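You operate a simulated robot arm through the tools that you are given. There is no shell and no other tool.

Carry out the task below with a simulated two-armed robot. There is one attempt and no reset: what you move stays moved.

JOB
Take the cap off the litre bottle marked "26" on the top of the bottling bench and lay it down there.
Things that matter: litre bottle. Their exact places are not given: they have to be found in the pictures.

It is judged by the outcome, as a careful person would: the job done as asked, and still so three seconds after it is handed in. It fails if anything else is knocked over, pushed out of place, dropped, spilled or broken. Lids that push on must go on centred and level and be pressed home; caps that screw on are set level and turned clockwise until they are tight.

ROBOT AND FRAMES
Two 7-joint arms with two-finger parallel grippers on one trunk, on a base that moves. Base frame: it is fixed to the floor where the robot stands at the start and does not move with it; the origin is under the middle of the robot, x ahead of it, y to its left, z up. Lengths are in cm, angles in degrees, forces in N, time in s.
The left shoulder is at the start at [3, 11.9, 111], the right one opposite. With the tool pointing down near the work surface each hand reaches from about 26 to 68 cm from the robot's upright axis, wherever it stands, measured 20 degrees to its own side. Payload 3.43 kg a hand.
Tool frame (each hand has its own): the origin (TCP) lies between the finger pads and is the grasp point; the fingertips stand 3 cm ahead of it; z points along the fingers, y is the line along which they close. Largest opening 9.4 cm; finger width 2.8, thickness 1; the body of the gripper, 5 by 9.6 cm, starts 5.5 cm behind the TCP.
Orientation is that of the tool frame in the base frame, as [roll, pitch, yaw] about the fixed x, y, z axes, in that order (R = Rz(yaw) Ry(pitch) Rx(roll)). With the fingers straight down and closing along the base's y, the tool's x points along the base's -x, its y along +y and its z along -z.

CONTROLS
- The arms move only by the tool send_rows. It takes "left_deltas", "right_deltas" or both (then of equal length, played together; a hand with none holds still); each is a list of rows, each a list of 7 numbers: the shift along the tool's x, y, z in units of 100 mm (1.0 is 100 mm), then the turn, a rotation vector about the tool's x, y, z in units of 90 degrees (1.0 is 90 degrees), then the closure, from 0 (fully open) to 1 (shut). In form: [[dx, dy, dz, ax, ay, az, grip], ...]. A call has 1 to 20 rows; each row is the pose to reach, as a shift and turn from the pose commanded when the call began, along the tool's axes at that moment. A call with a number of a shift or a turn outside -1 to 1 is refused whole. A row lasts 0.2 s, in which the tool goes at most 5 cm and 8.6 degrees; a call with a longer step from one row to the next is refused whole, and so is a gripper value outside its range. Where a pose cannot be reached the arm comes as near as it can. A force on the tool above 40 N (or 10 N above the force at the start of the call, whichever is more), or a blocked arm, ends the call early, and 0.2 s more pass. Each finger travels about 7.2 cm/s and halts on what it meets, pressing with about 24 N; the grip force reading is that of the motor and also rises with nothing between the fingers. The clock runs only during rows and for 0.2 s after the last one: add rows that repeat a pose to give the fingers time. The reply holds the time, the measured pose of the TCP, the force on the tool along the base axes, the opening and the grip force, in the units named above and with some noise, with the torque about the TCP (base axes, N m) and any sound that the robot's microphone picked up.
- Cameras (640 x 400 px; columns grow to the right, rows downward): "scene" is now at [2.26, -1.71, 182.21]; the picture's right is [-0.43, -0.90, 0.00], its down [-0.73, 0.34, -0.60] and it looks along [0.54, -0.25, -0.80] (base axes); focal length 279 px, centre (320, 200). "left" rides on the left gripper at [7.6, -1.4, -10.3] in its tool frame; the picture's right is [0.18, 0.98, 0.00], its down [-0.75, 0.14, -0.64] and it looks along [-0.63, 0.12, 0.77] (tool axes); focal length 243 px, centre (320, 200). "right" rides on the right gripper at [7.6, 1.4, -10.3] in its tool frame; the picture's right is [-0.18, 0.98, 0.00], its down [-0.75, -0.14, -0.64] and it looks along [-0.63, -0.12, 0.77] (tool axes); focal length 243 px, centre (320, 200).
- get_image(camera): a new picture of that camera. It takes no simulated time.
- lift_body(by): moves the trunk up (or, below 0, down) by that many cm; the arms and the scene camera ride with it, the base frame stays. It gives what a move gives, with no picture.
- base_move(legs): drives the robot by 1 to 6 legs, each [ahead, turn to the left] in cm and degrees, along the robot's own axes; the way and the turn of a leg run together, so that a leg with both is an arc; at most 150 cm and 180 degrees a leg. The arms and the cameras ride along, it lands a little off, and it stops where it bumps. It gives what a move gives.
- head_to(pan, tilt): turns the head with the scene camera to pan (to the left, within 143 degrees either way) and tilt (down, from -29 to 69), counted from straight ahead of the robot. It gives what a move gives.
- measure_at(camera, pixels): for up to 12 pixels [column, row] of the newest picture of that camera ("zoom" is the newest enlarged one), the place [x, y, z] in the base frame of the surface seen there, good to about 0.3 cm, but the place of the scene camera against the robot may be out by one fixed shift of up to 2.5 cm in any direction. It takes no simulated time.
- close_up(camera, box): a new picture of the part [left, top, right, bottom] of that camera's present view, enlarged. It takes no simulated time.
- sign_off(): hands the job in; it is judged then, once.

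Leave the grippers open and the arms clear of the work at the hand-in unless told otherwise.

The tools are called after "Emit:" by a JSON object that holds its "fn" and its "kwargs". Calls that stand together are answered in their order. send_rows: Moves the arms, as the interface text tells. Its arguments: {"type":"object","properties":{"left_deltas":{"type":"array","items":{"type":"array","items":{"type":"number"}}},"right_deltas":{"type":"array","items":{"type":"array","items":{"type":"number"}}}},"required":[]} The other tools are called the same way: lift_body (by) moves the trunk up or down; base_move (legs) drives the base; head_to (pan, tilt) turns the head that bears the scene camera; get_image (camera) takes a picture; measure_at (camera, pixels) gives the place of the surface under pixels of a picture; close_up (camera, box) takes an enlarged picture of a part of a camera's view; sign_off () hands the job in.

At the start:

```text
time: 0.0
left_tcp_pos: [35.98, -5.25, 136.35]
left_ee_rot: [-180.0, 0.0, 180.0]
left_wrist_force: [-0.9, -0.2, -0.3]
left_torque: [-0.01, 0.0, -0.01]
left_opening: 9.43
left_gripper_force: 0.2
right_tcp_pos: [29.42, -40.98, 132.59]
right_ee_rot: [180.0, 0.1, -179.9]
right_wrist_force: [-0.5, 0.9, -0.8]
right_torque: [-0.01, -0.01, 0.01]
right_opening: 9.41
right_gripper_force: 0.0
trunk travel left (down, up): [-37.5, 3.5]
robot x, y, heading: [0.03, -0.2, -0.2]
head pan, tilt (commanded): [-25.3, 53.5]
```

scene: 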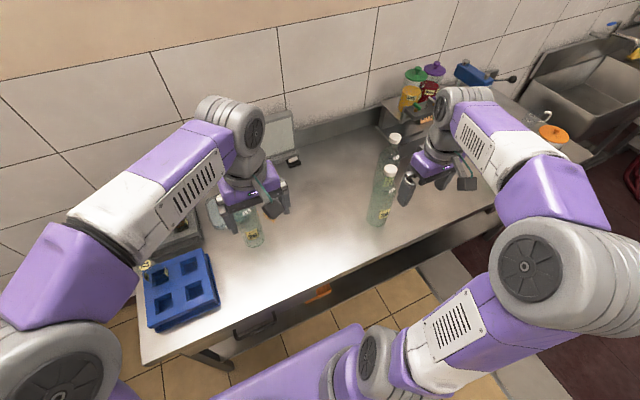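
right: 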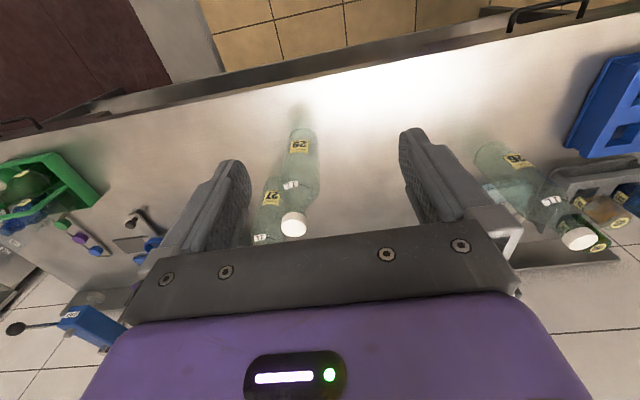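
left: 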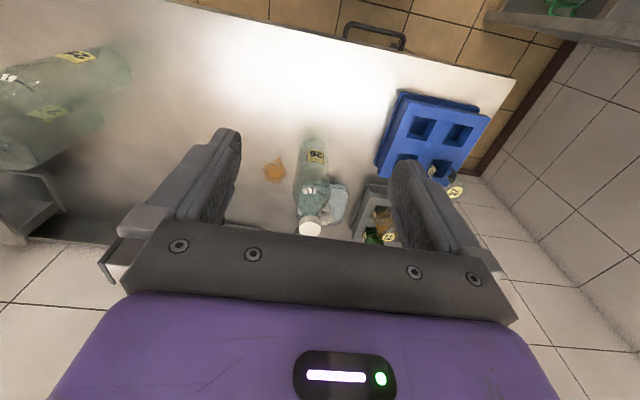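

I see three bottles: one under the left gripper (labelled maybe "26") and two further right (labelled "29"/"27"). I will enlarge the views to read the labels.

Emit:
{"fn": "close_up", "kwargs": {"camera": "left", "box": [240, 120, 400, 250]}}

Emit:
{"fn": "close_up", "kwargs": {"camera": "right", "box": [240, 110, 360, 250]}}

Emit:
{"fn": "close_up", "kwargs": {"camera": "right", "box": [460, 120, 640, 270]}}

Emit:
{"fn": "close_up", "kwargs": {"camera": "scene", "box": [340, 50, 640, 240]}}

Emit:
{"fn": "close_up", "kwargs": {"camera": "scene", "box": [130, 90, 430, 340]}}

```text
3.08 times, centred on (320, 185) of left
```

zoom: 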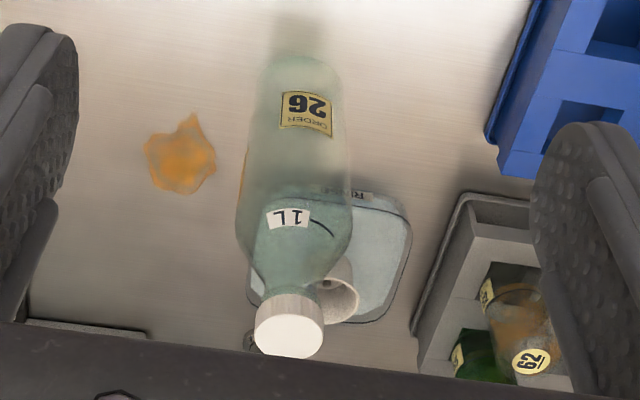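

```text
2.86 times, centred on (300, 180) of right
```

zoom: 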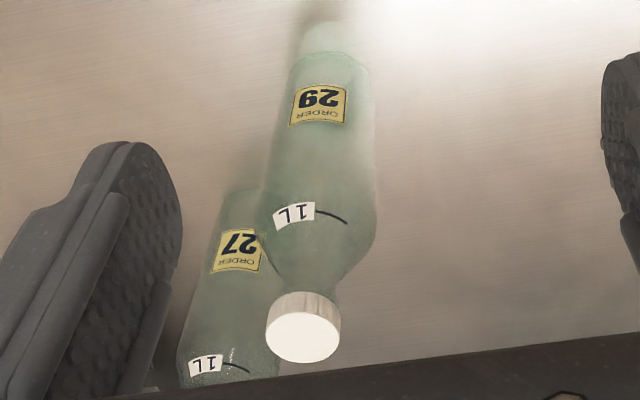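

```text
2.67 times, centred on (550, 195) of right
```

zoom: 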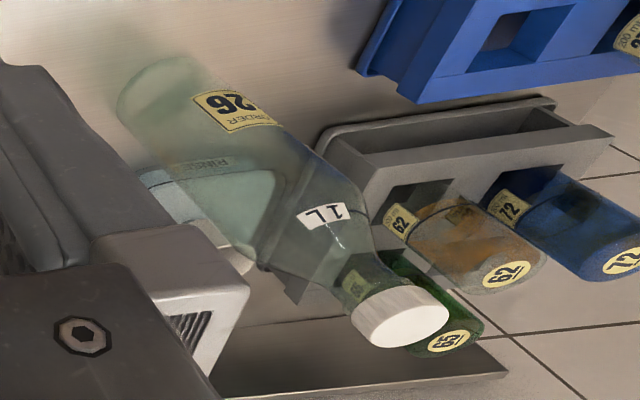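

```text
2.11 times, centred on (490, 145) of scene
```

zoom: 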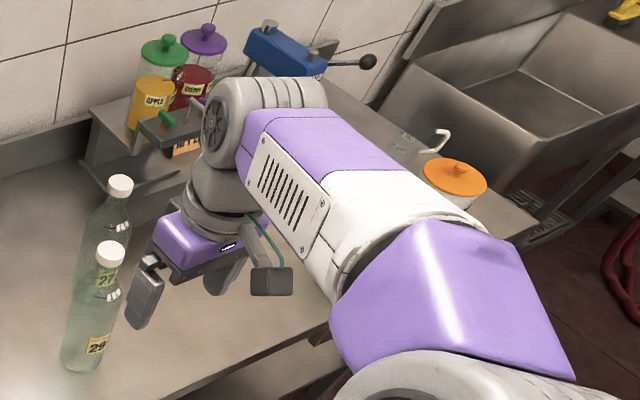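

```text
1.60 times, centred on (280, 215) of scene
```

zoom: 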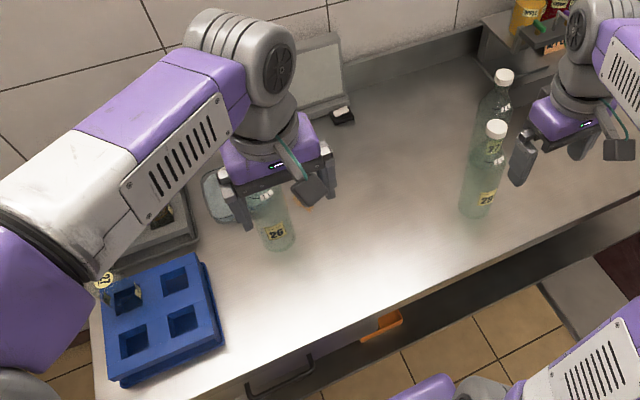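

The bottle under the left hand is "26"; the other two are "27" and "29". I measure the cap, neck, body, and bench top around it in the left camera's picture, and in the scene picture.

Emit:
{"fn": "get_image", "kwargs": {"camera": "left"}}

Emit:
{"fn": "get_image", "kwargs": {"camera": "scene"}}

Emit:
{"fn": "measure_at", "kwargs": {"camera": "left", "pixels": [[310, 229], [303, 226], [318, 227], [311, 219], [313, 192], [317, 156], [313, 140], [275, 170], [250, 130], [330, 205], [440, 120], [365, 60]]}}

Emit:
{"fn": "measure_at", "kwargs": {"camera": "scene", "pixels": [[252, 236], [300, 230], [330, 180], [390, 173], [395, 139], [381, 215], [293, 158], [180, 280], [216, 212], [260, 245]]}}

```text
taken
```

left: 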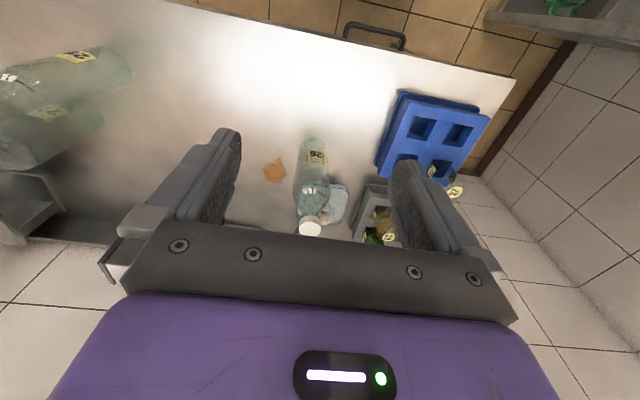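

```text
taken
```

scene: 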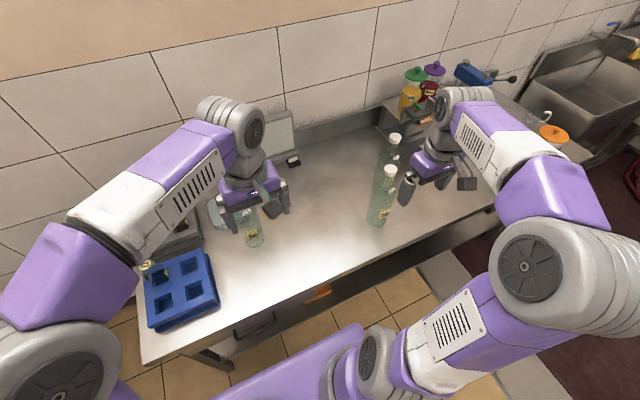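

```text
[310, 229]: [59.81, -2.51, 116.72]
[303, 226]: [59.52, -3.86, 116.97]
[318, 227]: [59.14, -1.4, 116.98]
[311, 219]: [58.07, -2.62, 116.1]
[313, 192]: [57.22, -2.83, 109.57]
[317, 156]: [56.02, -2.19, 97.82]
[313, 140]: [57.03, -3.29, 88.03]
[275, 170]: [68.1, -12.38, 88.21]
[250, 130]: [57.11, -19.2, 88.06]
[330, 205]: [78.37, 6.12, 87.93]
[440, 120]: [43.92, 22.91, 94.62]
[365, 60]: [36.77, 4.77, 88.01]
```

```text
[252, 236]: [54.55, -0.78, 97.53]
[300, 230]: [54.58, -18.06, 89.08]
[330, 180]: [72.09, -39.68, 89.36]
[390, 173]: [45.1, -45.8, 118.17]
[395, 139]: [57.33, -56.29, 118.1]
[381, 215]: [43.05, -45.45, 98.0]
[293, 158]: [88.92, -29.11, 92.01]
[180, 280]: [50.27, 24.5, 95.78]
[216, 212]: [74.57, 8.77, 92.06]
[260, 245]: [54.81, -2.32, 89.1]
```

The left hand's camera gives the bench top at z≈88 and cap top at z≈117 near (59.4, -2.6). I zoom in on bottle 26 in the left camera to get the shape of cap, neck and body.

Emit:
{"fn": "close_up", "kwargs": {"camera": "left", "box": [280, 180, 360, 240]}}

Emit:
{"fn": "measure_at", "kwargs": {"camera": "zoom", "pixels": [[240, 360], [170, 360], [310, 360], [240, 330], [240, 390], [240, 310], [160, 340], [310, 335], [270, 285], [260, 230], [270, 100], [350, 100]]}}

```text
6.67 times, centred on (320, 210) of left
```

zoom: 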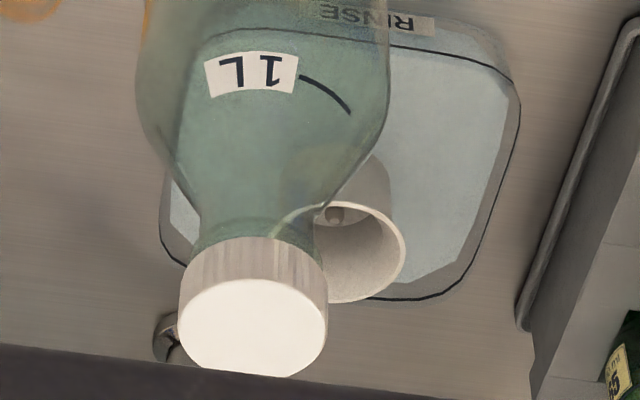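

```text
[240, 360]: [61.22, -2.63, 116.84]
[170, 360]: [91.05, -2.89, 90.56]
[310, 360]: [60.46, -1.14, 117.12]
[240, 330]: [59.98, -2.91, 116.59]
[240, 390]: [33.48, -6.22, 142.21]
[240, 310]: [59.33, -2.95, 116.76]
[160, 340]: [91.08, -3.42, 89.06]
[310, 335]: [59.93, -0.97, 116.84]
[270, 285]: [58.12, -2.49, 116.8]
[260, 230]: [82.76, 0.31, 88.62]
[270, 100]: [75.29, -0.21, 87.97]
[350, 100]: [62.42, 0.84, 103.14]
```

The cap is about 4 cm wide and knurled (a screw cap), its centre near (59.5, -2.5), top z≈117; the body is about 8 cm wide. Plan: the right hand holds the body low, the left hand unscrews from above. First I turn the head towards the bottle and move the left hand 10 cm forward at its present height.

Emit:
{"fn": "head_to", "kwargs": {"pan": -3, "tilt": 52}}

Emit:
{"fn": "send_rows", "kwargs": {"left_deltas": [[-0.25, 0.02, 0, 0, 0, 0, 0], [-0.5, 0.05, 0, 0, 0, 0, 0], [-0.75, 0.07, 0, 0, 0, 0, 0], [-1.0, 0.1, 0, 0, 0, 0, 0], [-1.0, 0.1, 0, 0, 0, 0, 0]]}}

Emit:
{"fn": "get_image", "kwargs": {"camera": "left"}}

Emit:
{"fn": "get_image", "kwargs": {"camera": "scene"}}

```text
time: 0.9
left_tcp_pos: [35.91, -5.32, 136.53]
left_ee_rot: [-180.0, 0.0, 180.0]
left_wrist_force: [0.2, 0.5, -0.4]
left_torque: [0.0, 0.0, -0.01]
left_opening: 9.37
left_gripper_force: 0.1
right_tcp_pos: [29.34, -40.99, 132.58]
right_ee_rot: [-180.0, 0.0, -179.9]
right_wrist_force: [0.2, 0.1, 0.1]
right_torque: [0.01, 0.04, 0.02]
right_opening: 9.37
right_gripper_force: 0.1
trunk travel left (down, up): [-37.5, 3.5]
robot x, y, heading: [-0.12, -0.67, -0.1]
head pan, tilt (commanded): [-3.0, 52.0]
```

```text
time: 2.1
left_tcp_pos: [46.01, -4.29, 136.38]
left_ee_rot: [-180.0, 0.0, -179.9]
left_wrist_force: [-0.8, -0.3, 0.5]
left_torque: [0.02, 0.01, -0.02]
left_opening: 9.39
left_gripper_force: 0.1
right_tcp_pos: [29.22, -40.93, 132.71]
right_ee_rot: [-180.0, 0.0, -179.9]
right_wrist_force: [0.3, -0.1, 0.7]
right_torque: [-0.01, 0.01, 0.0]
right_opening: 9.39
right_gripper_force: 0.1
trunk travel left (down, up): [-37.5, 3.5]
robot x, y, heading: [-0.05, -0.04, 0.2]
head pan, tilt (commanded): [-3.0, 52.0]
```

```text
taken
```

left: 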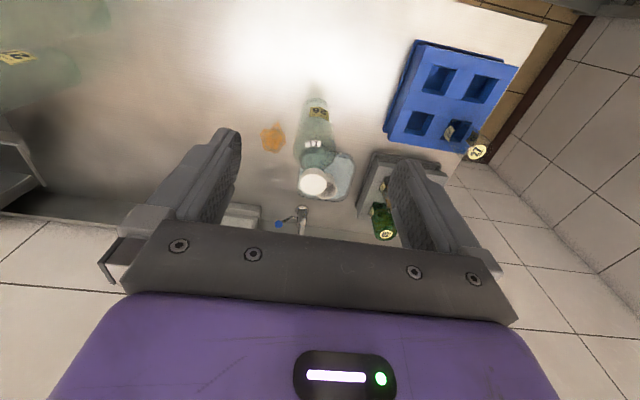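

```text
taken
```

scene: 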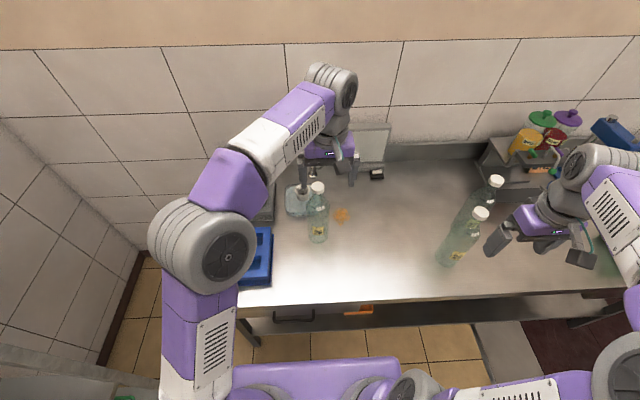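

The left hand is now at x=46; the cap is at pixel (312, 182) in its camera. I measure the cap and the things around (tap, rack, crate, stain) in this closer view.

Emit:
{"fn": "measure_at", "kwargs": {"camera": "left", "pixels": [[312, 182], [300, 182], [325, 182], [312, 171], [312, 193], [302, 213], [280, 225], [385, 234], [370, 165], [387, 135], [476, 152], [274, 138]]}}

Emit:
{"fn": "close_up", "kwargs": {"camera": "left", "box": [256, 90, 416, 240]}}

Emit:
{"fn": "close_up", "kwargs": {"camera": "scene", "box": [230, 100, 430, 260]}}

```text
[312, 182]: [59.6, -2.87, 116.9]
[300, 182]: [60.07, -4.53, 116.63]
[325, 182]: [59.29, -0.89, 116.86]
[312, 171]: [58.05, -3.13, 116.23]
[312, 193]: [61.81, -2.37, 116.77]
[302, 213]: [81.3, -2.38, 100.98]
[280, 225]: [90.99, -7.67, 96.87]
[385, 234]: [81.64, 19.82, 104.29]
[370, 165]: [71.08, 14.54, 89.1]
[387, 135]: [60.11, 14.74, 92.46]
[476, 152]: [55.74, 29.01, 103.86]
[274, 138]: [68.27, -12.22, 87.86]
```

```text
2.67 times, centred on (336, 165) of left
```

zoom: 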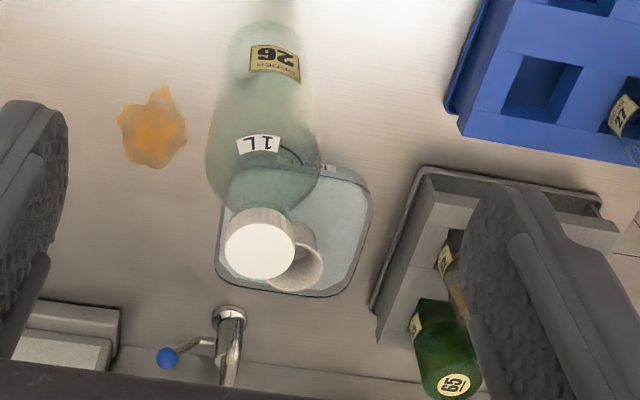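

```text
2.50 times, centred on (330, 180) of scene
```

zoom: 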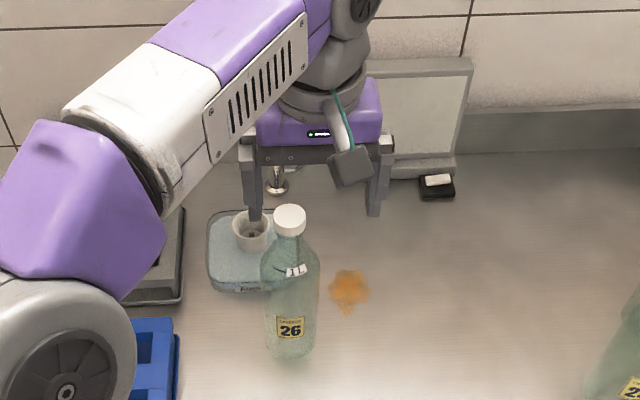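

The cap centre works out to about (59.7, -2.65), top z≈117; rack and crate are to the left at y>14, the tap well behind. Now the right hand: first yaw it 50° to the left while moving toward the middle, still high (z≈130), clear of bottles 29 and 27.

Emit:
{"fn": "send_rows", "kwargs": {"right_deltas": [[-0.08, 0.14, 0.03, 0, 0, -0.08, 0], [-0.16, 0.28, 0.06, 0, 0, -0.16, 0], [-0.24, 0.42, 0.09, 0, 0, -0.24, 0], [-0.32, 0.57, 0.13, 0, 0, -0.32, 0], [-0.4, 0.71, 0.17, 0, 0, -0.4, 0], [-0.48, 0.85, 0.21, 0, 0, -0.48, 0], [-0.57, 1.0, 0.26, 0, 0, -0.556, 0], [-0.57, 1.0, 0.26, 0, 0, -0.556, 0]]}}

Emit:
{"fn": "get_image", "kwargs": {"camera": "scene"}}

```text
time: 3.9
left_tcp_pos: [45.92, -4.3, 136.46]
left_ee_rot: [180.0, 0.0, 180.0]
left_wrist_force: [-0.6, 0.3, -0.6]
left_torque: [0.03, -0.02, 0.01]
left_opening: 9.39
left_gripper_force: 0.0
right_tcp_pos: [34.89, -30.93, 130.02]
right_ee_rot: [-179.9, -0.1, -129.7]
right_wrist_force: [0.5, -0.4, -0.5]
right_torque: [-0.03, 0.01, 0.01]
right_opening: 9.42
right_gripper_force: 0.2
trunk travel left (down, up): [-37.5, 3.5]
robot x, y, heading: [0.05, -0.45, 0.2]
head pan, tilt (commanded): [-3.0, 52.0]
```

```text
taken
```

scene: 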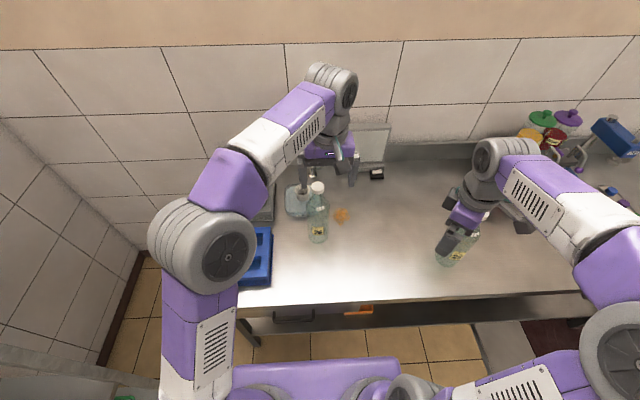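

Yaw is now 50° as intended. Next I tip the right hand up by 60° about its tool y, in place, so the fingers point forward-left and 30° down.

Emit:
{"fn": "send_rows", "kwargs": {"right_deltas": [[0, 0, 0, 0, -0.083, 0, 0], [0, 0, 0, 0, -0.167, 0, 0], [0, 0, 0, 0, -0.25, 0, 0], [0, 0, 0, 0, -0.333, 0, 0], [0, 0, 0, 0, -0.417, 0, 0], [0, 0, 0, 0, -0.5, 0, 0], [0, 0, 0, 0, -0.583, 0, 0], [0, 0, 0, 0, -0.667, 0, 0], [0, 0, 0, 0, -0.667, 0, 0]]}}

Emit:
{"fn": "get_image", "kwargs": {"camera": "scene"}}

Emit:
{"fn": "get_image", "kwargs": {"camera": "right"}}

```text
time: 5.9
left_tcp_pos: [45.91, -4.2, 136.36]
left_ee_rot: [-180.0, 0.1, -180.0]
left_wrist_force: [-0.6, -0.2, -0.8]
left_torque: [-0.04, -0.02, 0.02]
left_opening: 9.4
left_gripper_force: 0.0
right_tcp_pos: [35.09, -30.87, 129.98]
right_ee_rot: [-179.8, 60.2, -129.8]
right_wrist_force: [0.8, 0.7, 0.5]
right_torque: [0.02, -0.02, -0.01]
right_opening: 9.39
right_gripper_force: 0.1
trunk travel left (down, up): [-37.5, 3.5]
robot x, y, heading: [0.17, 0.12, 0.1]
head pan, tilt (commanded): [-3.0, 52.0]
```

```text
taken
```

scene: 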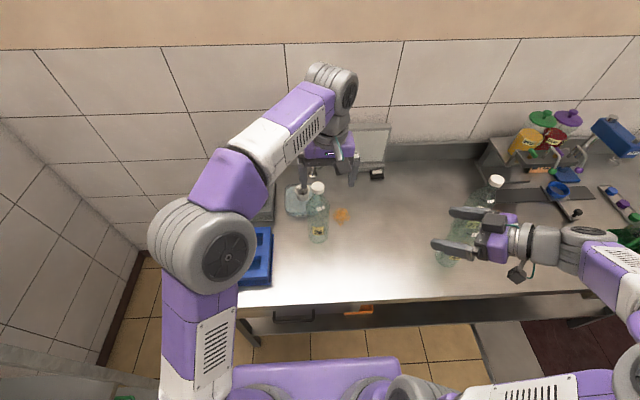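

```text
taken
```

right: 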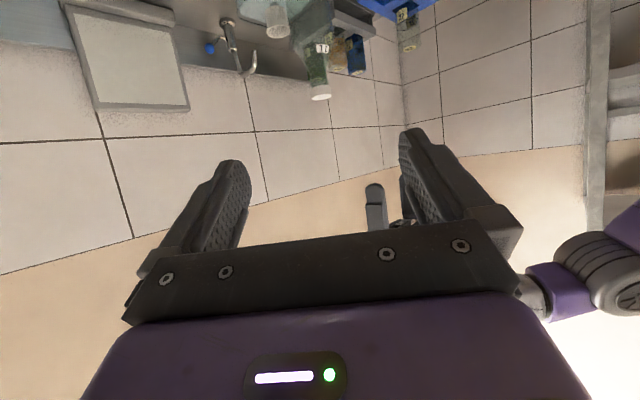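

The right hand now points forward-left, 30° down. Next I move it about 10 cm along the line to the pre-grasp place, checking the forearm against bottle 29 (pixel ~ (455, 250) in scene).

Emit:
{"fn": "send_rows", "kwargs": {"right_deltas": [[0.05, 0, 0.25, 0, 0, 0, 0], [0.1, 0, 0.5, 0, 0, 0, 0], [0.15, 0, 0.75, 0, 0, 0, 0], [0.2, -0.02, 1.0, 0, 0, 0, 0], [0.2, -0.02, 1.0, 0, 0, 0, 0]]}}

Emit:
{"fn": "head_to", "kwargs": {"pan": -25, "tilt": 50}}

Emit:
{"fn": "get_image", "kwargs": {"camera": "scene"}}

Emit:
{"fn": "get_image", "kwargs": {"camera": "right"}}

```text
time: 7.1
left_tcp_pos: [45.88, -4.31, 136.42]
left_ee_rot: [180.0, 0.0, -179.9]
left_wrist_force: [-0.3, 0.3, -0.8]
left_torque: [0.0, -0.01, -0.03]
left_opening: 9.39
left_gripper_force: 0.0
right_tcp_pos: [40.12, -25.2, 123.31]
right_ee_rot: [-179.8, 60.0, -129.8]
right_wrist_force: [-0.3, -0.2, 0.3]
right_torque: [-0.02, 0.0, 0.01]
right_opening: 9.4
right_gripper_force: 0.0
trunk travel left (down, up): [-37.5, 3.5]
robot x, y, heading: [0.05, 0.03, -0.1]
head pan, tilt (commanded): [-3.0, 52.0]
```

```text
time: 7.9
left_tcp_pos: [46.02, -4.35, 136.44]
left_ee_rot: [-180.0, 0.1, 179.9]
left_wrist_force: [-0.2, 0.5, -0.6]
left_torque: [-0.01, 0.0, 0.02]
left_opening: 9.4
left_gripper_force: 0.0
right_tcp_pos: [40.15, -25.23, 123.45]
right_ee_rot: [-179.9, 60.1, -129.8]
right_wrist_force: [0.9, 1.1, 0.5]
right_torque: [-0.02, 0.01, 0.01]
right_opening: 9.4
right_gripper_force: 0.0
trunk travel left (down, up): [-37.5, 3.5]
robot x, y, heading: [0.05, 0.12, 0.0]
head pan, tilt (commanded): [-25.0, 50.0]
```

```text
taken
```

scene: 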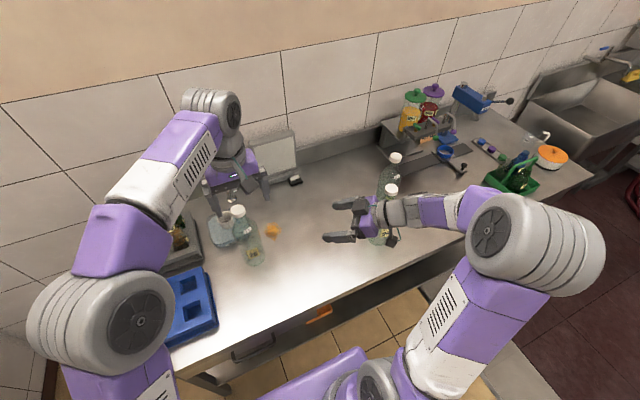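

```text
taken
```

right: 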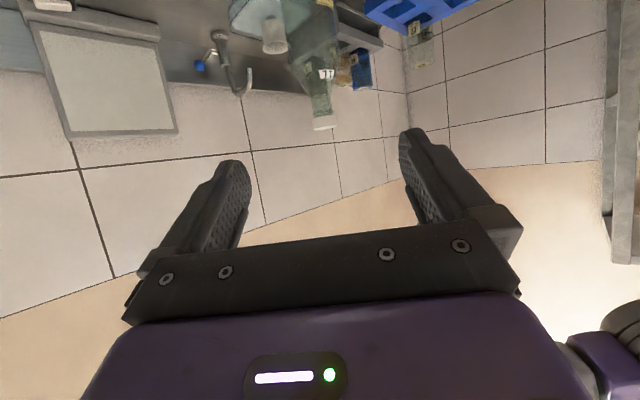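

The elbow is out to the right and looks high. I measure forearm, wrist, elbow underside and bottle 29 in the scene picture to check clearance.

Emit:
{"fn": "measure_at", "kwargs": {"camera": "scene", "pixels": [[392, 190], [396, 158], [380, 240], [392, 240], [410, 212], [440, 205], [430, 228], [470, 250], [530, 240], [490, 290], [455, 340], [445, 228]]}}

Emit:
{"fn": "close_up", "kwargs": {"camera": "scene", "box": [300, 130, 500, 270]}}

```text
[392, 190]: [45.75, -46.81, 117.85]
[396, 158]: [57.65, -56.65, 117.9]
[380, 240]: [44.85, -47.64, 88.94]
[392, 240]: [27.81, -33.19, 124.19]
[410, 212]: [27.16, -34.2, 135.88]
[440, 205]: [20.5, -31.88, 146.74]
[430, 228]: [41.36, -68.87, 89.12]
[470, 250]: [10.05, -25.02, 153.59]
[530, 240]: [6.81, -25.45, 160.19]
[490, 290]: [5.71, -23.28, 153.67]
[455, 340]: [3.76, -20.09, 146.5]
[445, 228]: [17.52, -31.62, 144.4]
```

```text
2.86 times, centred on (400, 200) of scene
```

zoom: 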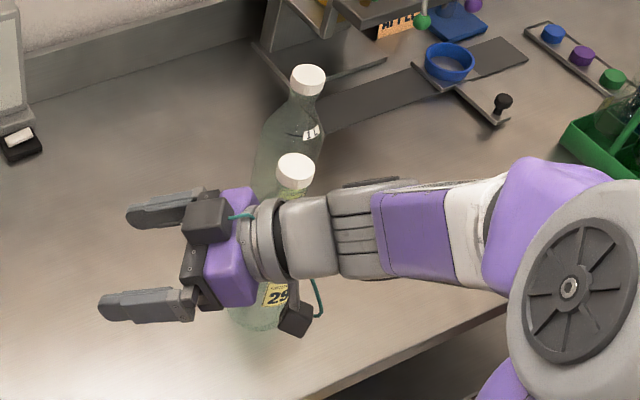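

The forearm hangs from a high elbow (z≈155), well clear of bottle 29. I continue the right hand 10 cm more along the line.

Emit:
{"fn": "send_rows", "kwargs": {"right_deltas": [[0.08, -0.01, 0.25, 0, 0, 0, 0], [0.16, -0.02, 0.5, 0, 0, 0, 0], [0.24, -0.02, 0.75, 0, 0, 0, 0], [0.3, -0.03, 1.0, 0, 0, 0, 0], [0.3, -0.03, 1.0, 0, 0, 0, 0]]}}

Emit:
{"fn": "get_image", "kwargs": {"camera": "scene"}}

Emit:
{"fn": "get_image", "kwargs": {"camera": "left"}}

Emit:
{"fn": "get_image", "kwargs": {"camera": "right"}}

```text
time: 9.1
left_tcp_pos: [45.93, -4.22, 136.43]
left_ee_rot: [-180.0, 0.0, 179.9]
left_wrist_force: [0.7, 0.5, -0.8]
left_torque: [0.02, -0.03, 0.01]
left_opening: 9.43
left_gripper_force: 0.0
right_tcp_pos: [44.83, -19.86, 115.83]
right_ee_rot: [-179.8, 60.1, -129.8]
right_wrist_force: [0.3, -0.2, 0.1]
right_torque: [0.05, 0.03, 0.02]
right_opening: 9.41
right_gripper_force: 0.1
trunk travel left (down, up): [-37.5, 3.5]
robot x, y, heading: [0.24, -0.04, -0.0]
head pan, tilt (commanded): [-25.0, 50.0]
```

```text
taken
```

scene: 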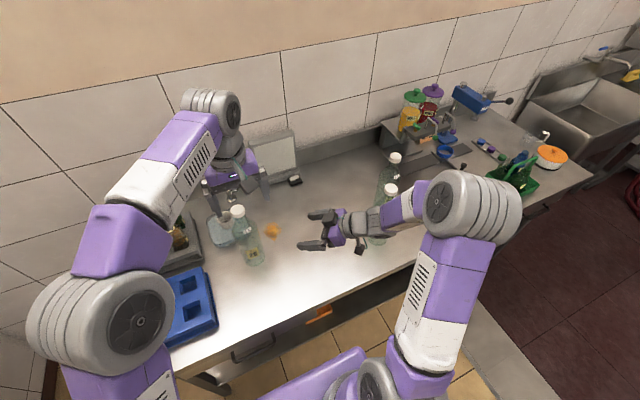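

```text
taken
```

left: 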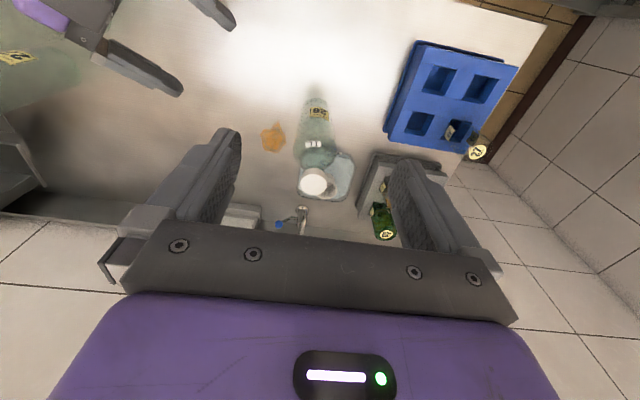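

```text
taken
```

right: 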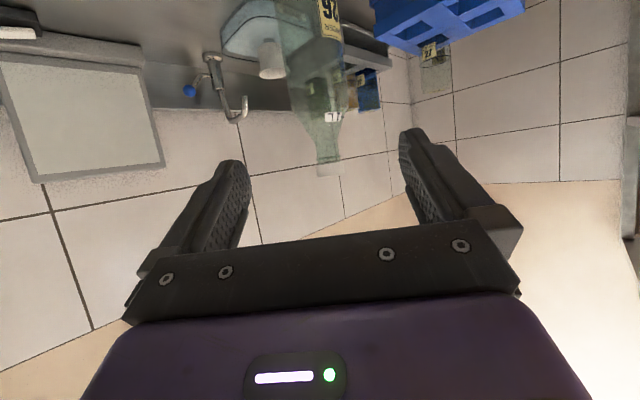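

Clear so far. Another 10 cm along the line toward the pre-grasp place.

Emit:
{"fn": "send_rows", "kwargs": {"right_deltas": [[0.06, -0.01, 0.25, 0, 0, 0, 0], [0.12, -0.02, 0.5, 0, 0, 0, 0], [0.18, -0.02, 0.75, 0, 0, 0, 0], [0.235, -0.03, 1.0, 0, 0, 0, 0], [0.235, -0.03, 1.0, 0, 0, 0, 0]]}}

Emit:
{"fn": "get_image", "kwargs": {"camera": "scene"}}

Emit:
{"fn": "get_image", "kwargs": {"camera": "left"}}

Emit:
{"fn": "get_image", "kwargs": {"camera": "right"}}

```text
time: 10.3
left_tcp_pos: [45.92, -4.31, 136.44]
left_ee_rot: [-179.9, 0.0, -179.9]
left_wrist_force: [-0.8, 0.2, 1.1]
left_torque: [-0.01, 0.01, -0.01]
left_opening: 9.4
left_gripper_force: 0.0
right_tcp_pos: [50.07, -14.34, 108.7]
right_ee_rot: [-179.8, 60.0, -129.7]
right_wrist_force: [0.0, 0.4, 0.6]
right_torque: [0.02, 0.0, 0.0]
right_opening: 9.42
right_gripper_force: 0.1
trunk travel left (down, up): [-37.5, 3.5]
robot x, y, heading: [0.03, -0.26, 0.1]
head pan, tilt (commanded): [-25.0, 50.0]
```

```text
taken
```

scene: 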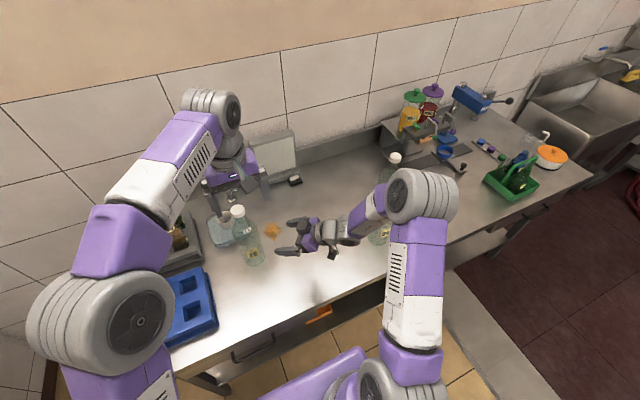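

```text
taken
```

left: 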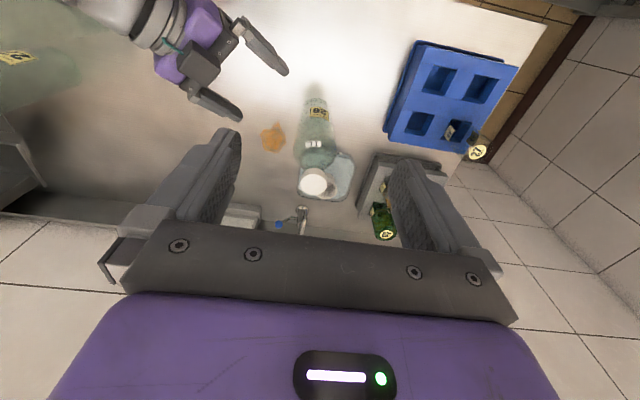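

```text
taken
```

right: 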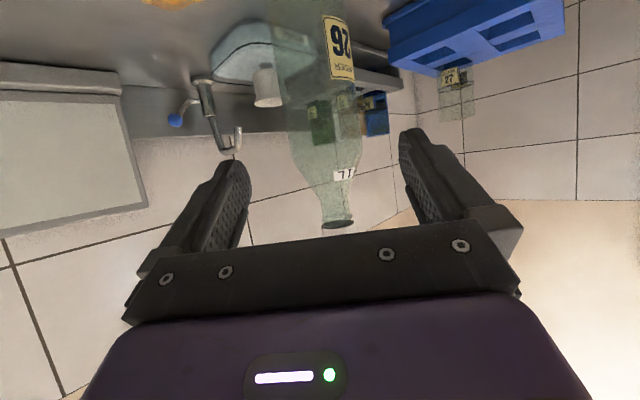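

The bottle sits between the fingers in the right camera, axis near column 325 at row 137. I enlarge to measure its edges precisely.

Emit:
{"fn": "close_up", "kwargs": {"camera": "right", "box": [240, 0, 420, 112]}}

Emit:
{"fn": "close_up", "kwargs": {"camera": "right", "box": [240, 112, 420, 224]}}

Emit:
{"fn": "close_up", "kwargs": {"camera": "left", "box": [260, 80, 390, 210]}}

```text
3.56 times, centred on (330, 56) of right
```

zoom: 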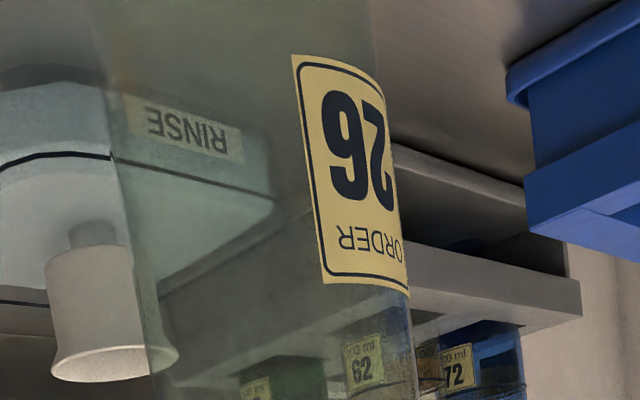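

```text
3.56 times, centred on (330, 168) of right
```

zoom: 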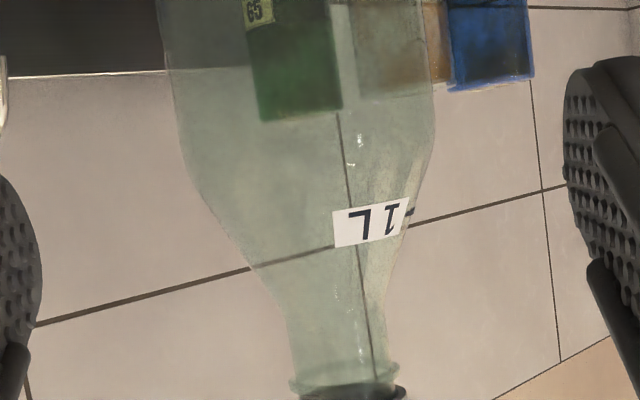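

```text
3.08 times, centred on (325, 145) of left
```

zoom: 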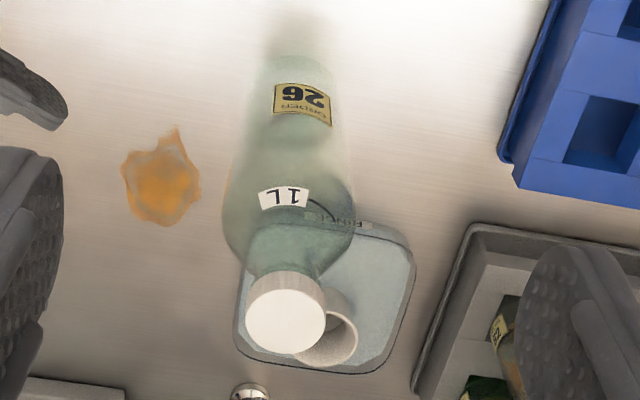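

Body is about 8.2 cm wide, the opening is 9.4, and the bottle axis is within about 0.1–0.2 cm of the hand's middle plane. I advance 7 cm straight along the tool z, then check the centring again.

Emit:
{"fn": "send_rows", "kwargs": {"right_deltas": [[0, 0, 0.2, 0, 0, 0, 0], [0, 0, 0.4, 0, 0, 0, 0], [0, 0, 0.6, 0, 0, 0, 0], [0, 0, 0.7, 0, 0, 0, 0], [0, 0, 0.7, 0, 0, 0, 0]]}}

Emit:
{"fn": "get_image", "kwargs": {"camera": "right"}}

Emit:
{"fn": "get_image", "kwargs": {"camera": "left"}}

Emit:
{"fn": "close_up", "kwargs": {"camera": "left", "box": [200, 60, 380, 200]}}

Emit:
{"fn": "close_up", "kwargs": {"camera": "right", "box": [220, 0, 440, 137]}}

```text
time: 11.5
left_tcp_pos: [45.91, -4.4, 136.39]
left_ee_rot: [-179.9, 0.0, 180.0]
left_wrist_force: [-0.1, -0.8, 0.3]
left_torque: [0.02, 0.0, 0.0]
left_opening: 9.38
left_gripper_force: 0.1
right_tcp_pos: [53.84, -9.75, 105.14]
right_ee_rot: [-179.8, 60.0, -129.9]
right_wrist_force: [0.4, 0.3, 0.4]
right_torque: [-0.01, 0.02, -0.01]
right_opening: 9.4
right_gripper_force: 0.0
trunk travel left (down, up): [-37.5, 3.5]
robot x, y, heading: [-0.03, -0.19, 0.1]
head pan, tilt (commanded): [-25.0, 50.0]
```

```text
taken
```

right: 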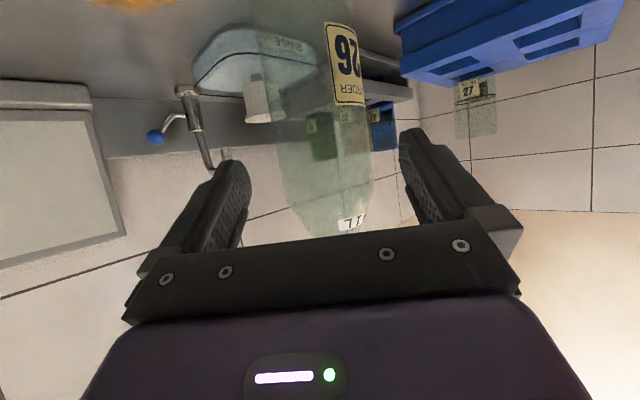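

```text
taken
```

left: 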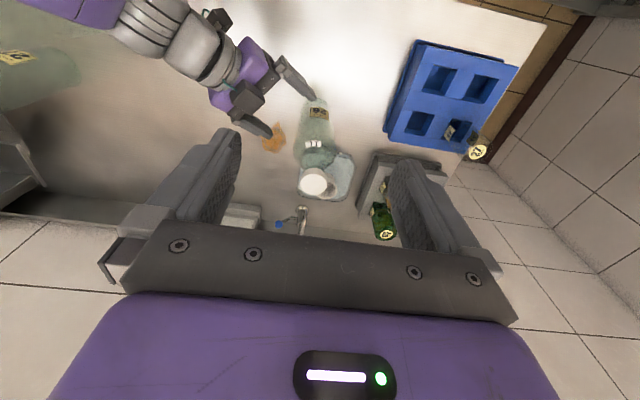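

```text
2.86 times, centred on (290, 130) of left
```

zoom: 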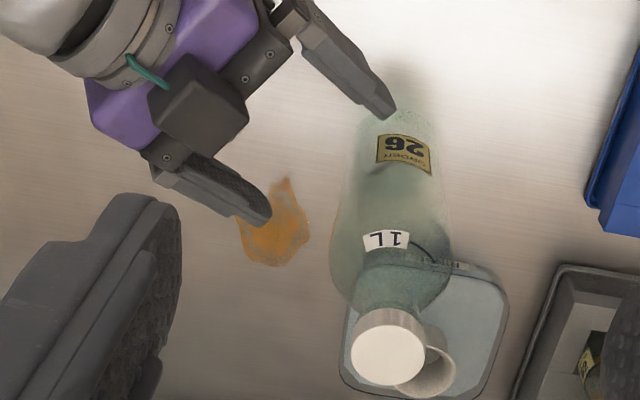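

```text
2.91 times, centred on (330, 68) of right
```

zoom: 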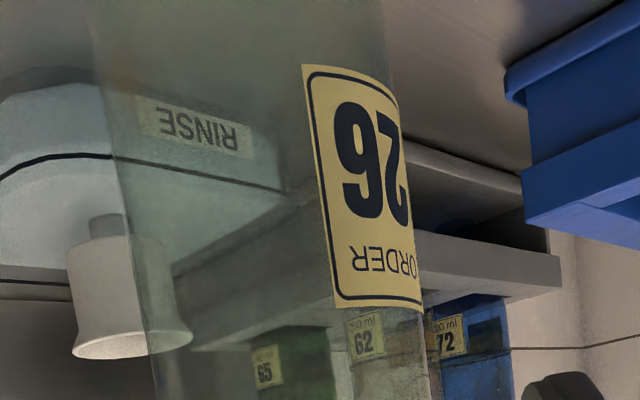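

The bottle's axis is about 0.1 cm toward the hand's -y side; I correct this and advance 8.7 cm more along tool z in small steps, so that the palm stays about 1 cm short of the glass, fingers still open.

Emit:
{"fn": "send_rows", "kwargs": {"right_deltas": [[0, -0.012, 0.12, 0, 0, 0, 0], [0, -0.012, 0.24, 0, 0, 0, 0], [0, -0.012, 0.36, 0, 0, 0, 0], [0, -0.012, 0.48, 0, 0, 0, 0], [0, -0.012, 0.6, 0, 0, 0, 0], [0, -0.012, 0.6, 0, 0, 0, 0]]}}

Emit:
{"fn": "get_image", "kwargs": {"camera": "right"}}

Emit:
{"fn": "close_up", "kwargs": {"camera": "left", "box": [200, 60, 380, 200]}}

Emit:
{"fn": "close_up", "kwargs": {"camera": "right", "box": [200, 0, 440, 150]}}

```text
time: 12.9
left_tcp_pos: [45.95, -4.26, 136.35]
left_ee_rot: [-180.0, -0.1, -180.0]
left_wrist_force: [-0.2, -0.9, 0.0]
left_torque: [-0.01, 0.01, -0.02]
left_opening: 9.37
left_gripper_force: 0.0
right_tcp_pos: [57.32, -5.88, 102.11]
right_ee_rot: [-179.9, 60.0, -129.8]
right_wrist_force: [0.1, 0.0, 0.8]
right_torque: [0.01, 0.04, 0.0]
right_opening: 9.4
right_gripper_force: 0.2
trunk travel left (down, up): [-37.5, 3.5]
robot x, y, heading: [-0.11, 0.13, -0.0]
head pan, tilt (commanded): [-25.0, 50.0]
```

```text
taken
```

right: 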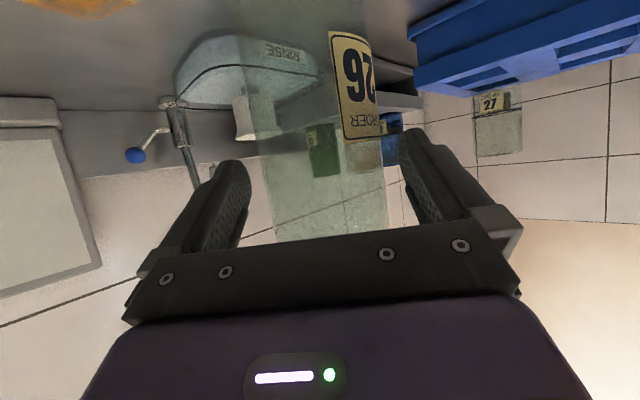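

```text
2.86 times, centred on (290, 130) of left
```

zoom: 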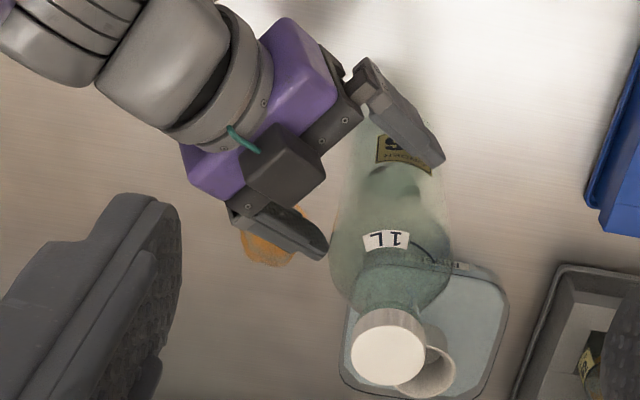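

```text
2.67 times, centred on (320, 75) of right
```

zoom: 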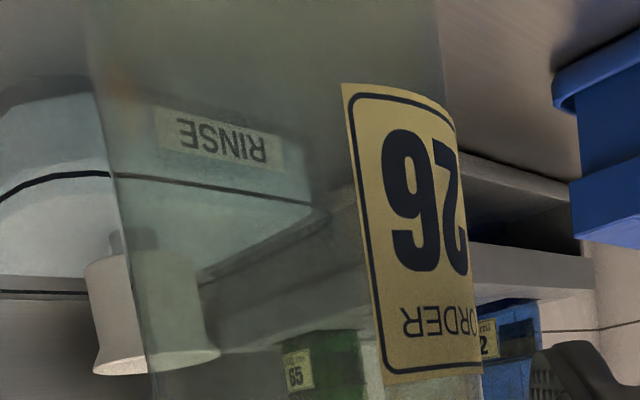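

Still centred. In the left camera's zoom there is a dark cube on top of the right hand between the fingers; I measure where its front is so that it does not touch the bottle.

Emit:
{"fn": "close_up", "kwargs": {"camera": "left", "box": [240, 80, 350, 160]}}

Emit:
{"fn": "measure_at", "kwargs": {"camera": "zoom", "pixels": [[270, 200], [330, 200], [300, 240], [220, 210], [270, 155], [250, 260], [330, 330], [500, 100], [560, 190], [370, 60], [130, 180], [330, 215]]}}

```text
5.00 times, centred on (295, 120) of left
```

zoom: 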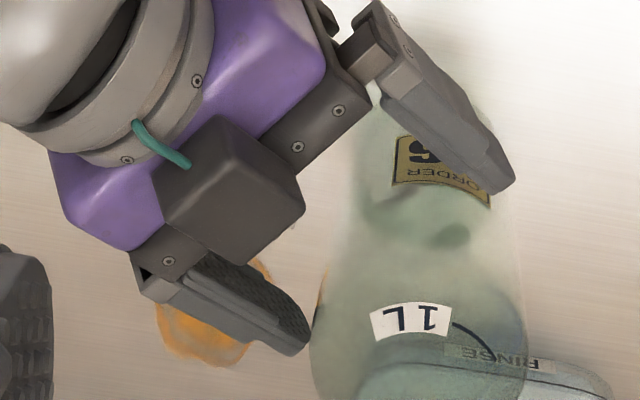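

```text
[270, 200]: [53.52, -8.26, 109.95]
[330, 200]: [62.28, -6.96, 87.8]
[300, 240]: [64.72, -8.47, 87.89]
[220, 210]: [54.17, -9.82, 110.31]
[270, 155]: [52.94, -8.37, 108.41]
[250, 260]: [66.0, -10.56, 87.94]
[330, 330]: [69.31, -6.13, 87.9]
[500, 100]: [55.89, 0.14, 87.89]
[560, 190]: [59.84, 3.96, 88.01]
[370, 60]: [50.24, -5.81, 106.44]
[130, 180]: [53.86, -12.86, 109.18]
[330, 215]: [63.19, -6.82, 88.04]
```

The cube's front stays about 1.4 cm from the bottle at the planned stop, and the hand is centred to within 0.1 cm. I advance the last 2.75 cm with the fingers open.

Emit:
{"fn": "send_rows", "kwargs": {"right_deltas": [[0, 0, 0.09, 0, 0, 0, 0], [0, 0, 0.18, 0, 0, 0, 0], [0, 0, 0.275, 0, 0, 0, 0], [0, 0, 0.275, 0, 0, 0, 0]]}}

Emit:
{"fn": "get_image", "kwargs": {"camera": "right"}}

Emit:
{"fn": "close_up", "kwargs": {"camera": "left", "box": [240, 80, 370, 200]}}

Emit:
{"fn": "close_up", "kwargs": {"camera": "scene", "box": [170, 160, 330, 300]}}

```text
time: 13.9
left_tcp_pos: [45.93, -4.31, 136.47]
left_ee_rot: [180.0, 0.0, -180.0]
left_wrist_force: [-0.7, 0.2, -0.3]
left_torque: [0.0, -0.02, -0.02]
left_opening: 9.39
left_gripper_force: 0.1
right_tcp_pos: [58.86, -3.99, 100.9]
right_ee_rot: [-179.9, 60.1, -129.9]
right_wrist_force: [0.4, -0.3, -0.2]
right_torque: [0.01, 0.02, 0.03]
right_opening: 9.38
right_gripper_force: 0.0
trunk travel left (down, up): [-37.5, 3.5]
robot x, y, heading: [-0.22, 0.37, 0.3]
head pan, tilt (commanded): [-25.0, 50.0]
```

```text
taken
```

right: 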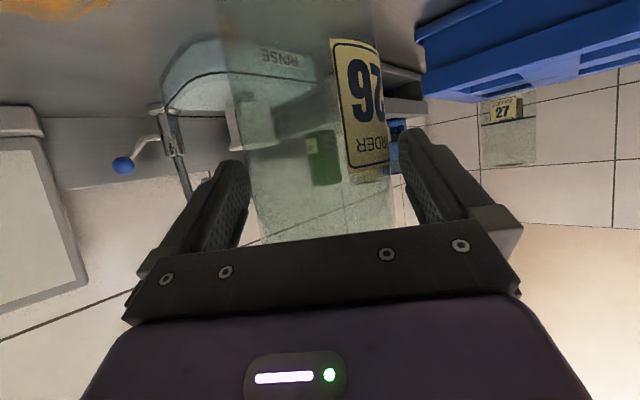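

```text
3.33 times, centred on (305, 140) of left
```

zoom: 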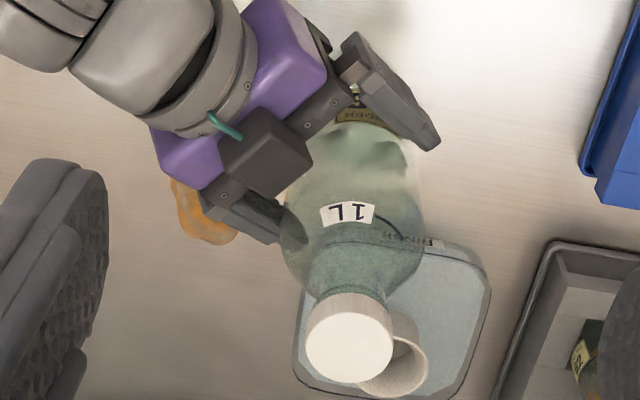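

```text
2.86 times, centred on (250, 230) of scene
```

zoom: 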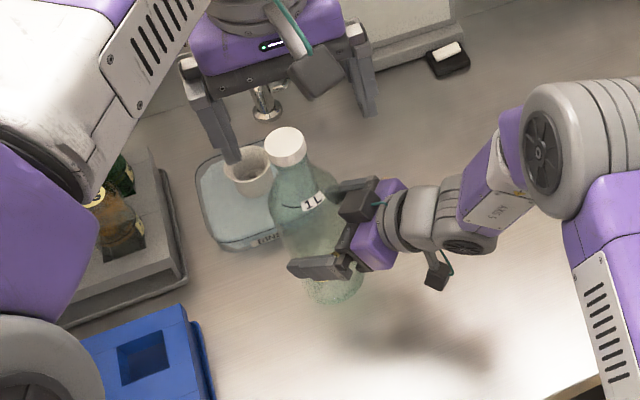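

Centred, with no contact force. Now I close the right fingers gently in small steps on the bottle body.

Emit:
{"fn": "send_rows", "kwargs": {"right_deltas": [[0, 0, 0, 0, 0, 0, 0.04], [0, 0, 0, 0, 0, 0, 0.06], [0, 0, 0, 0, 0, 0, 0.08], [0, 0, 0, 0, 0, 0, 0.1], [0, 0, 0, 0, 0, 0, 0.12], [0, 0, 0, 0, 0, 0, 0.14], [0, 0, 0, 0, 0, 0, 0.16], [0, 0, 0, 0, 0, 0, 0.18], [0, 0, 0, 0, 0, 0, 0.2], [0, 0, 0, 0, 0, 0, 0.2]]}}

Emit:
{"fn": "get_image", "kwargs": {"camera": "right"}}

Emit:
{"fn": "close_up", "kwargs": {"camera": "left", "box": [240, 80, 370, 200]}}

```text
time: 16.1
left_tcp_pos: [46.04, -4.28, 136.3]
left_ee_rot: [179.9, 0.0, 180.0]
left_wrist_force: [-0.4, -0.3, -0.1]
left_torque: [-0.01, -0.05, 0.0]
left_opening: 9.38
left_gripper_force: 0.0
right_tcp_pos: [58.7, -3.92, 100.77]
right_ee_rot: [-179.9, 60.1, -129.8]
right_wrist_force: [-0.1, -1.2, -0.2]
right_torque: [-0.16, -0.02, -0.02]
right_opening: 8.04
right_gripper_force: 24.1
trunk travel left (down, up): [-37.5, 3.5]
robot x, y, heading: [-0.23, -0.29, -0.2]
head pan, tilt (commanded): [-25.0, 50.0]
```

```text
taken
```

right: 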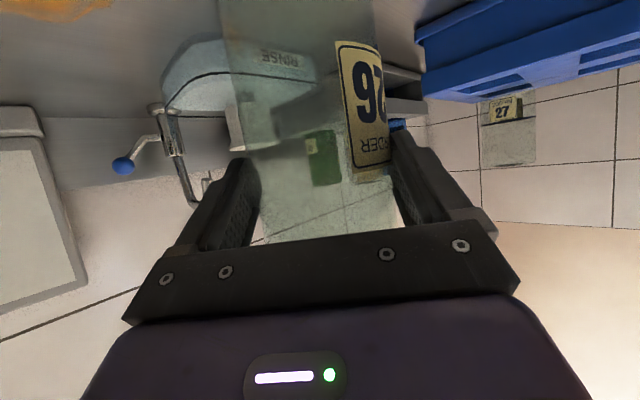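

```text
3.33 times, centred on (305, 140) of left
```

zoom: 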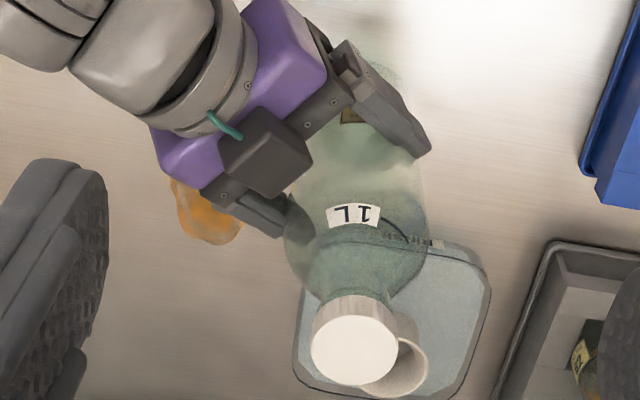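

The bottle is held (opening 8.04, 24 N), upright and hardly moved; the cap is now near (59.75, -2.4). Next the left hand goes over the cap: 10 cm forward at its present height.

Emit:
{"fn": "send_rows", "kwargs": {"left_deltas": [[-0.25, 0.05, 0, 0, 0, 0, 0], [-0.5, 0.1, 0, 0, 0, 0, 0], [-0.75, 0.14, 0, 0, 0, 0, 0], [-1.0, 0.19, 0, 0, 0, 0, 0], [-1.0, 0.19, 0, 0, 0, 0, 0]]}}

Emit:
{"fn": "get_image", "kwargs": {"camera": "left"}}

Emit:
{"fn": "get_image", "kwargs": {"camera": "scene"}}

```text
time: 17.3
left_tcp_pos: [54.56, -0.97, 135.33]
left_ee_rot: [180.0, 0.0, 180.0]
left_wrist_force: [0.2, 0.4, -0.2]
left_torque: [0.0, 0.0, 0.01]
left_opening: 9.38
left_gripper_force: 0.1
left hand out of reach, approached as far as the arm can: row 3, 4, 5
right_tcp_pos: [58.75, -3.93, 100.78]
right_ee_rot: [-179.9, 60.1, -129.9]
right_wrist_force: [0.0, 0.4, 0.5]
right_torque: [0.1, -0.08, -0.03]
right_opening: 8.06
right_gripper_force: 23.9
trunk travel left (down, up): [-37.5, 3.5]
robot x, y, heading: [-0.07, -0.1, 0.1]
head pan, tilt (commanded): [-25.0, 50.0]
```

```text
taken
```

left: 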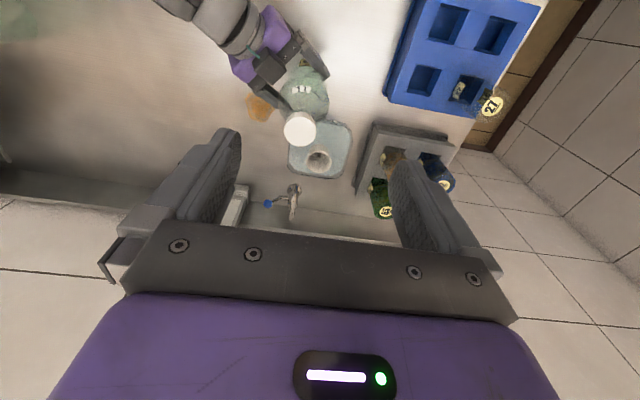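

```text
taken
```

scene: 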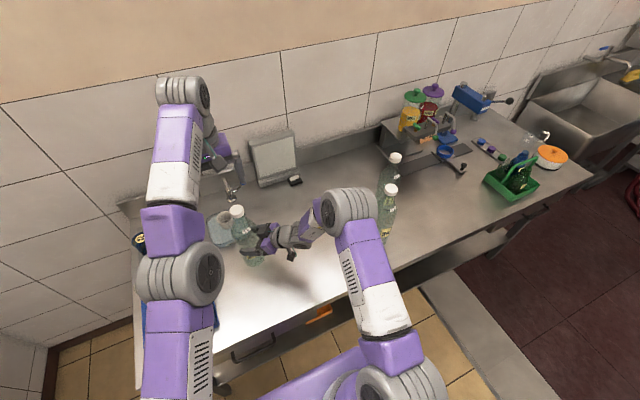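

At this height the left arm is at its reach limit (stopped at x=54.6, z=135.3). Lower down the reach is longer, so I go straight down 7 cm first (fingertips stay about 8 cm above the cap), then read the pose.

Emit:
{"fn": "send_rows", "kwargs": {"left_deltas": [[0, 0, 0.2, 0, 0, 0, 0], [0, 0, 0.4, 0, 0, 0, 0], [0, 0, 0.6, 0, 0, 0, 0], [0, 0, 0.75, 0, 0, 0, 0], [0, 0, 0.75, 0, 0, 0, 0]]}}

Emit:
{"fn": "get_image", "kwargs": {"camera": "left"}}

```text
time: 18.5
left_tcp_pos: [57.19, -1.7, 128.9]
left_ee_rot: [-179.9, 0.0, 180.0]
left_wrist_force: [0.6, 0.5, 0.5]
left_torque: [-0.01, 0.01, 0.02]
left_opening: 9.41
left_gripper_force: 0.1
left hand out of reach, approached as far as the arm can: row 1, 2, 3, 4, 5
right_tcp_pos: [58.86, -4.02, 100.74]
right_ee_rot: [180.0, 60.1, -129.8]
right_wrist_force: [0.9, -0.8, -0.4]
right_torque: [0.02, -0.07, 0.01]
right_opening: 8.03
right_gripper_force: 24.3
trunk travel left (down, up): [-37.5, 3.5]
robot x, y, heading: [-0.12, -0.11, 0.0]
head pan, tilt (commanded): [-25.0, 50.0]
```

```text
taken
```

left: 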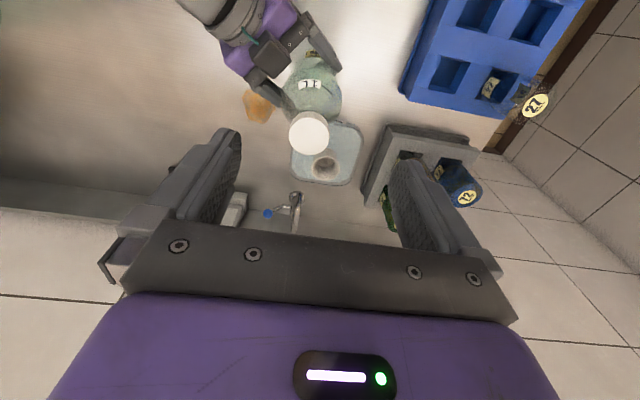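

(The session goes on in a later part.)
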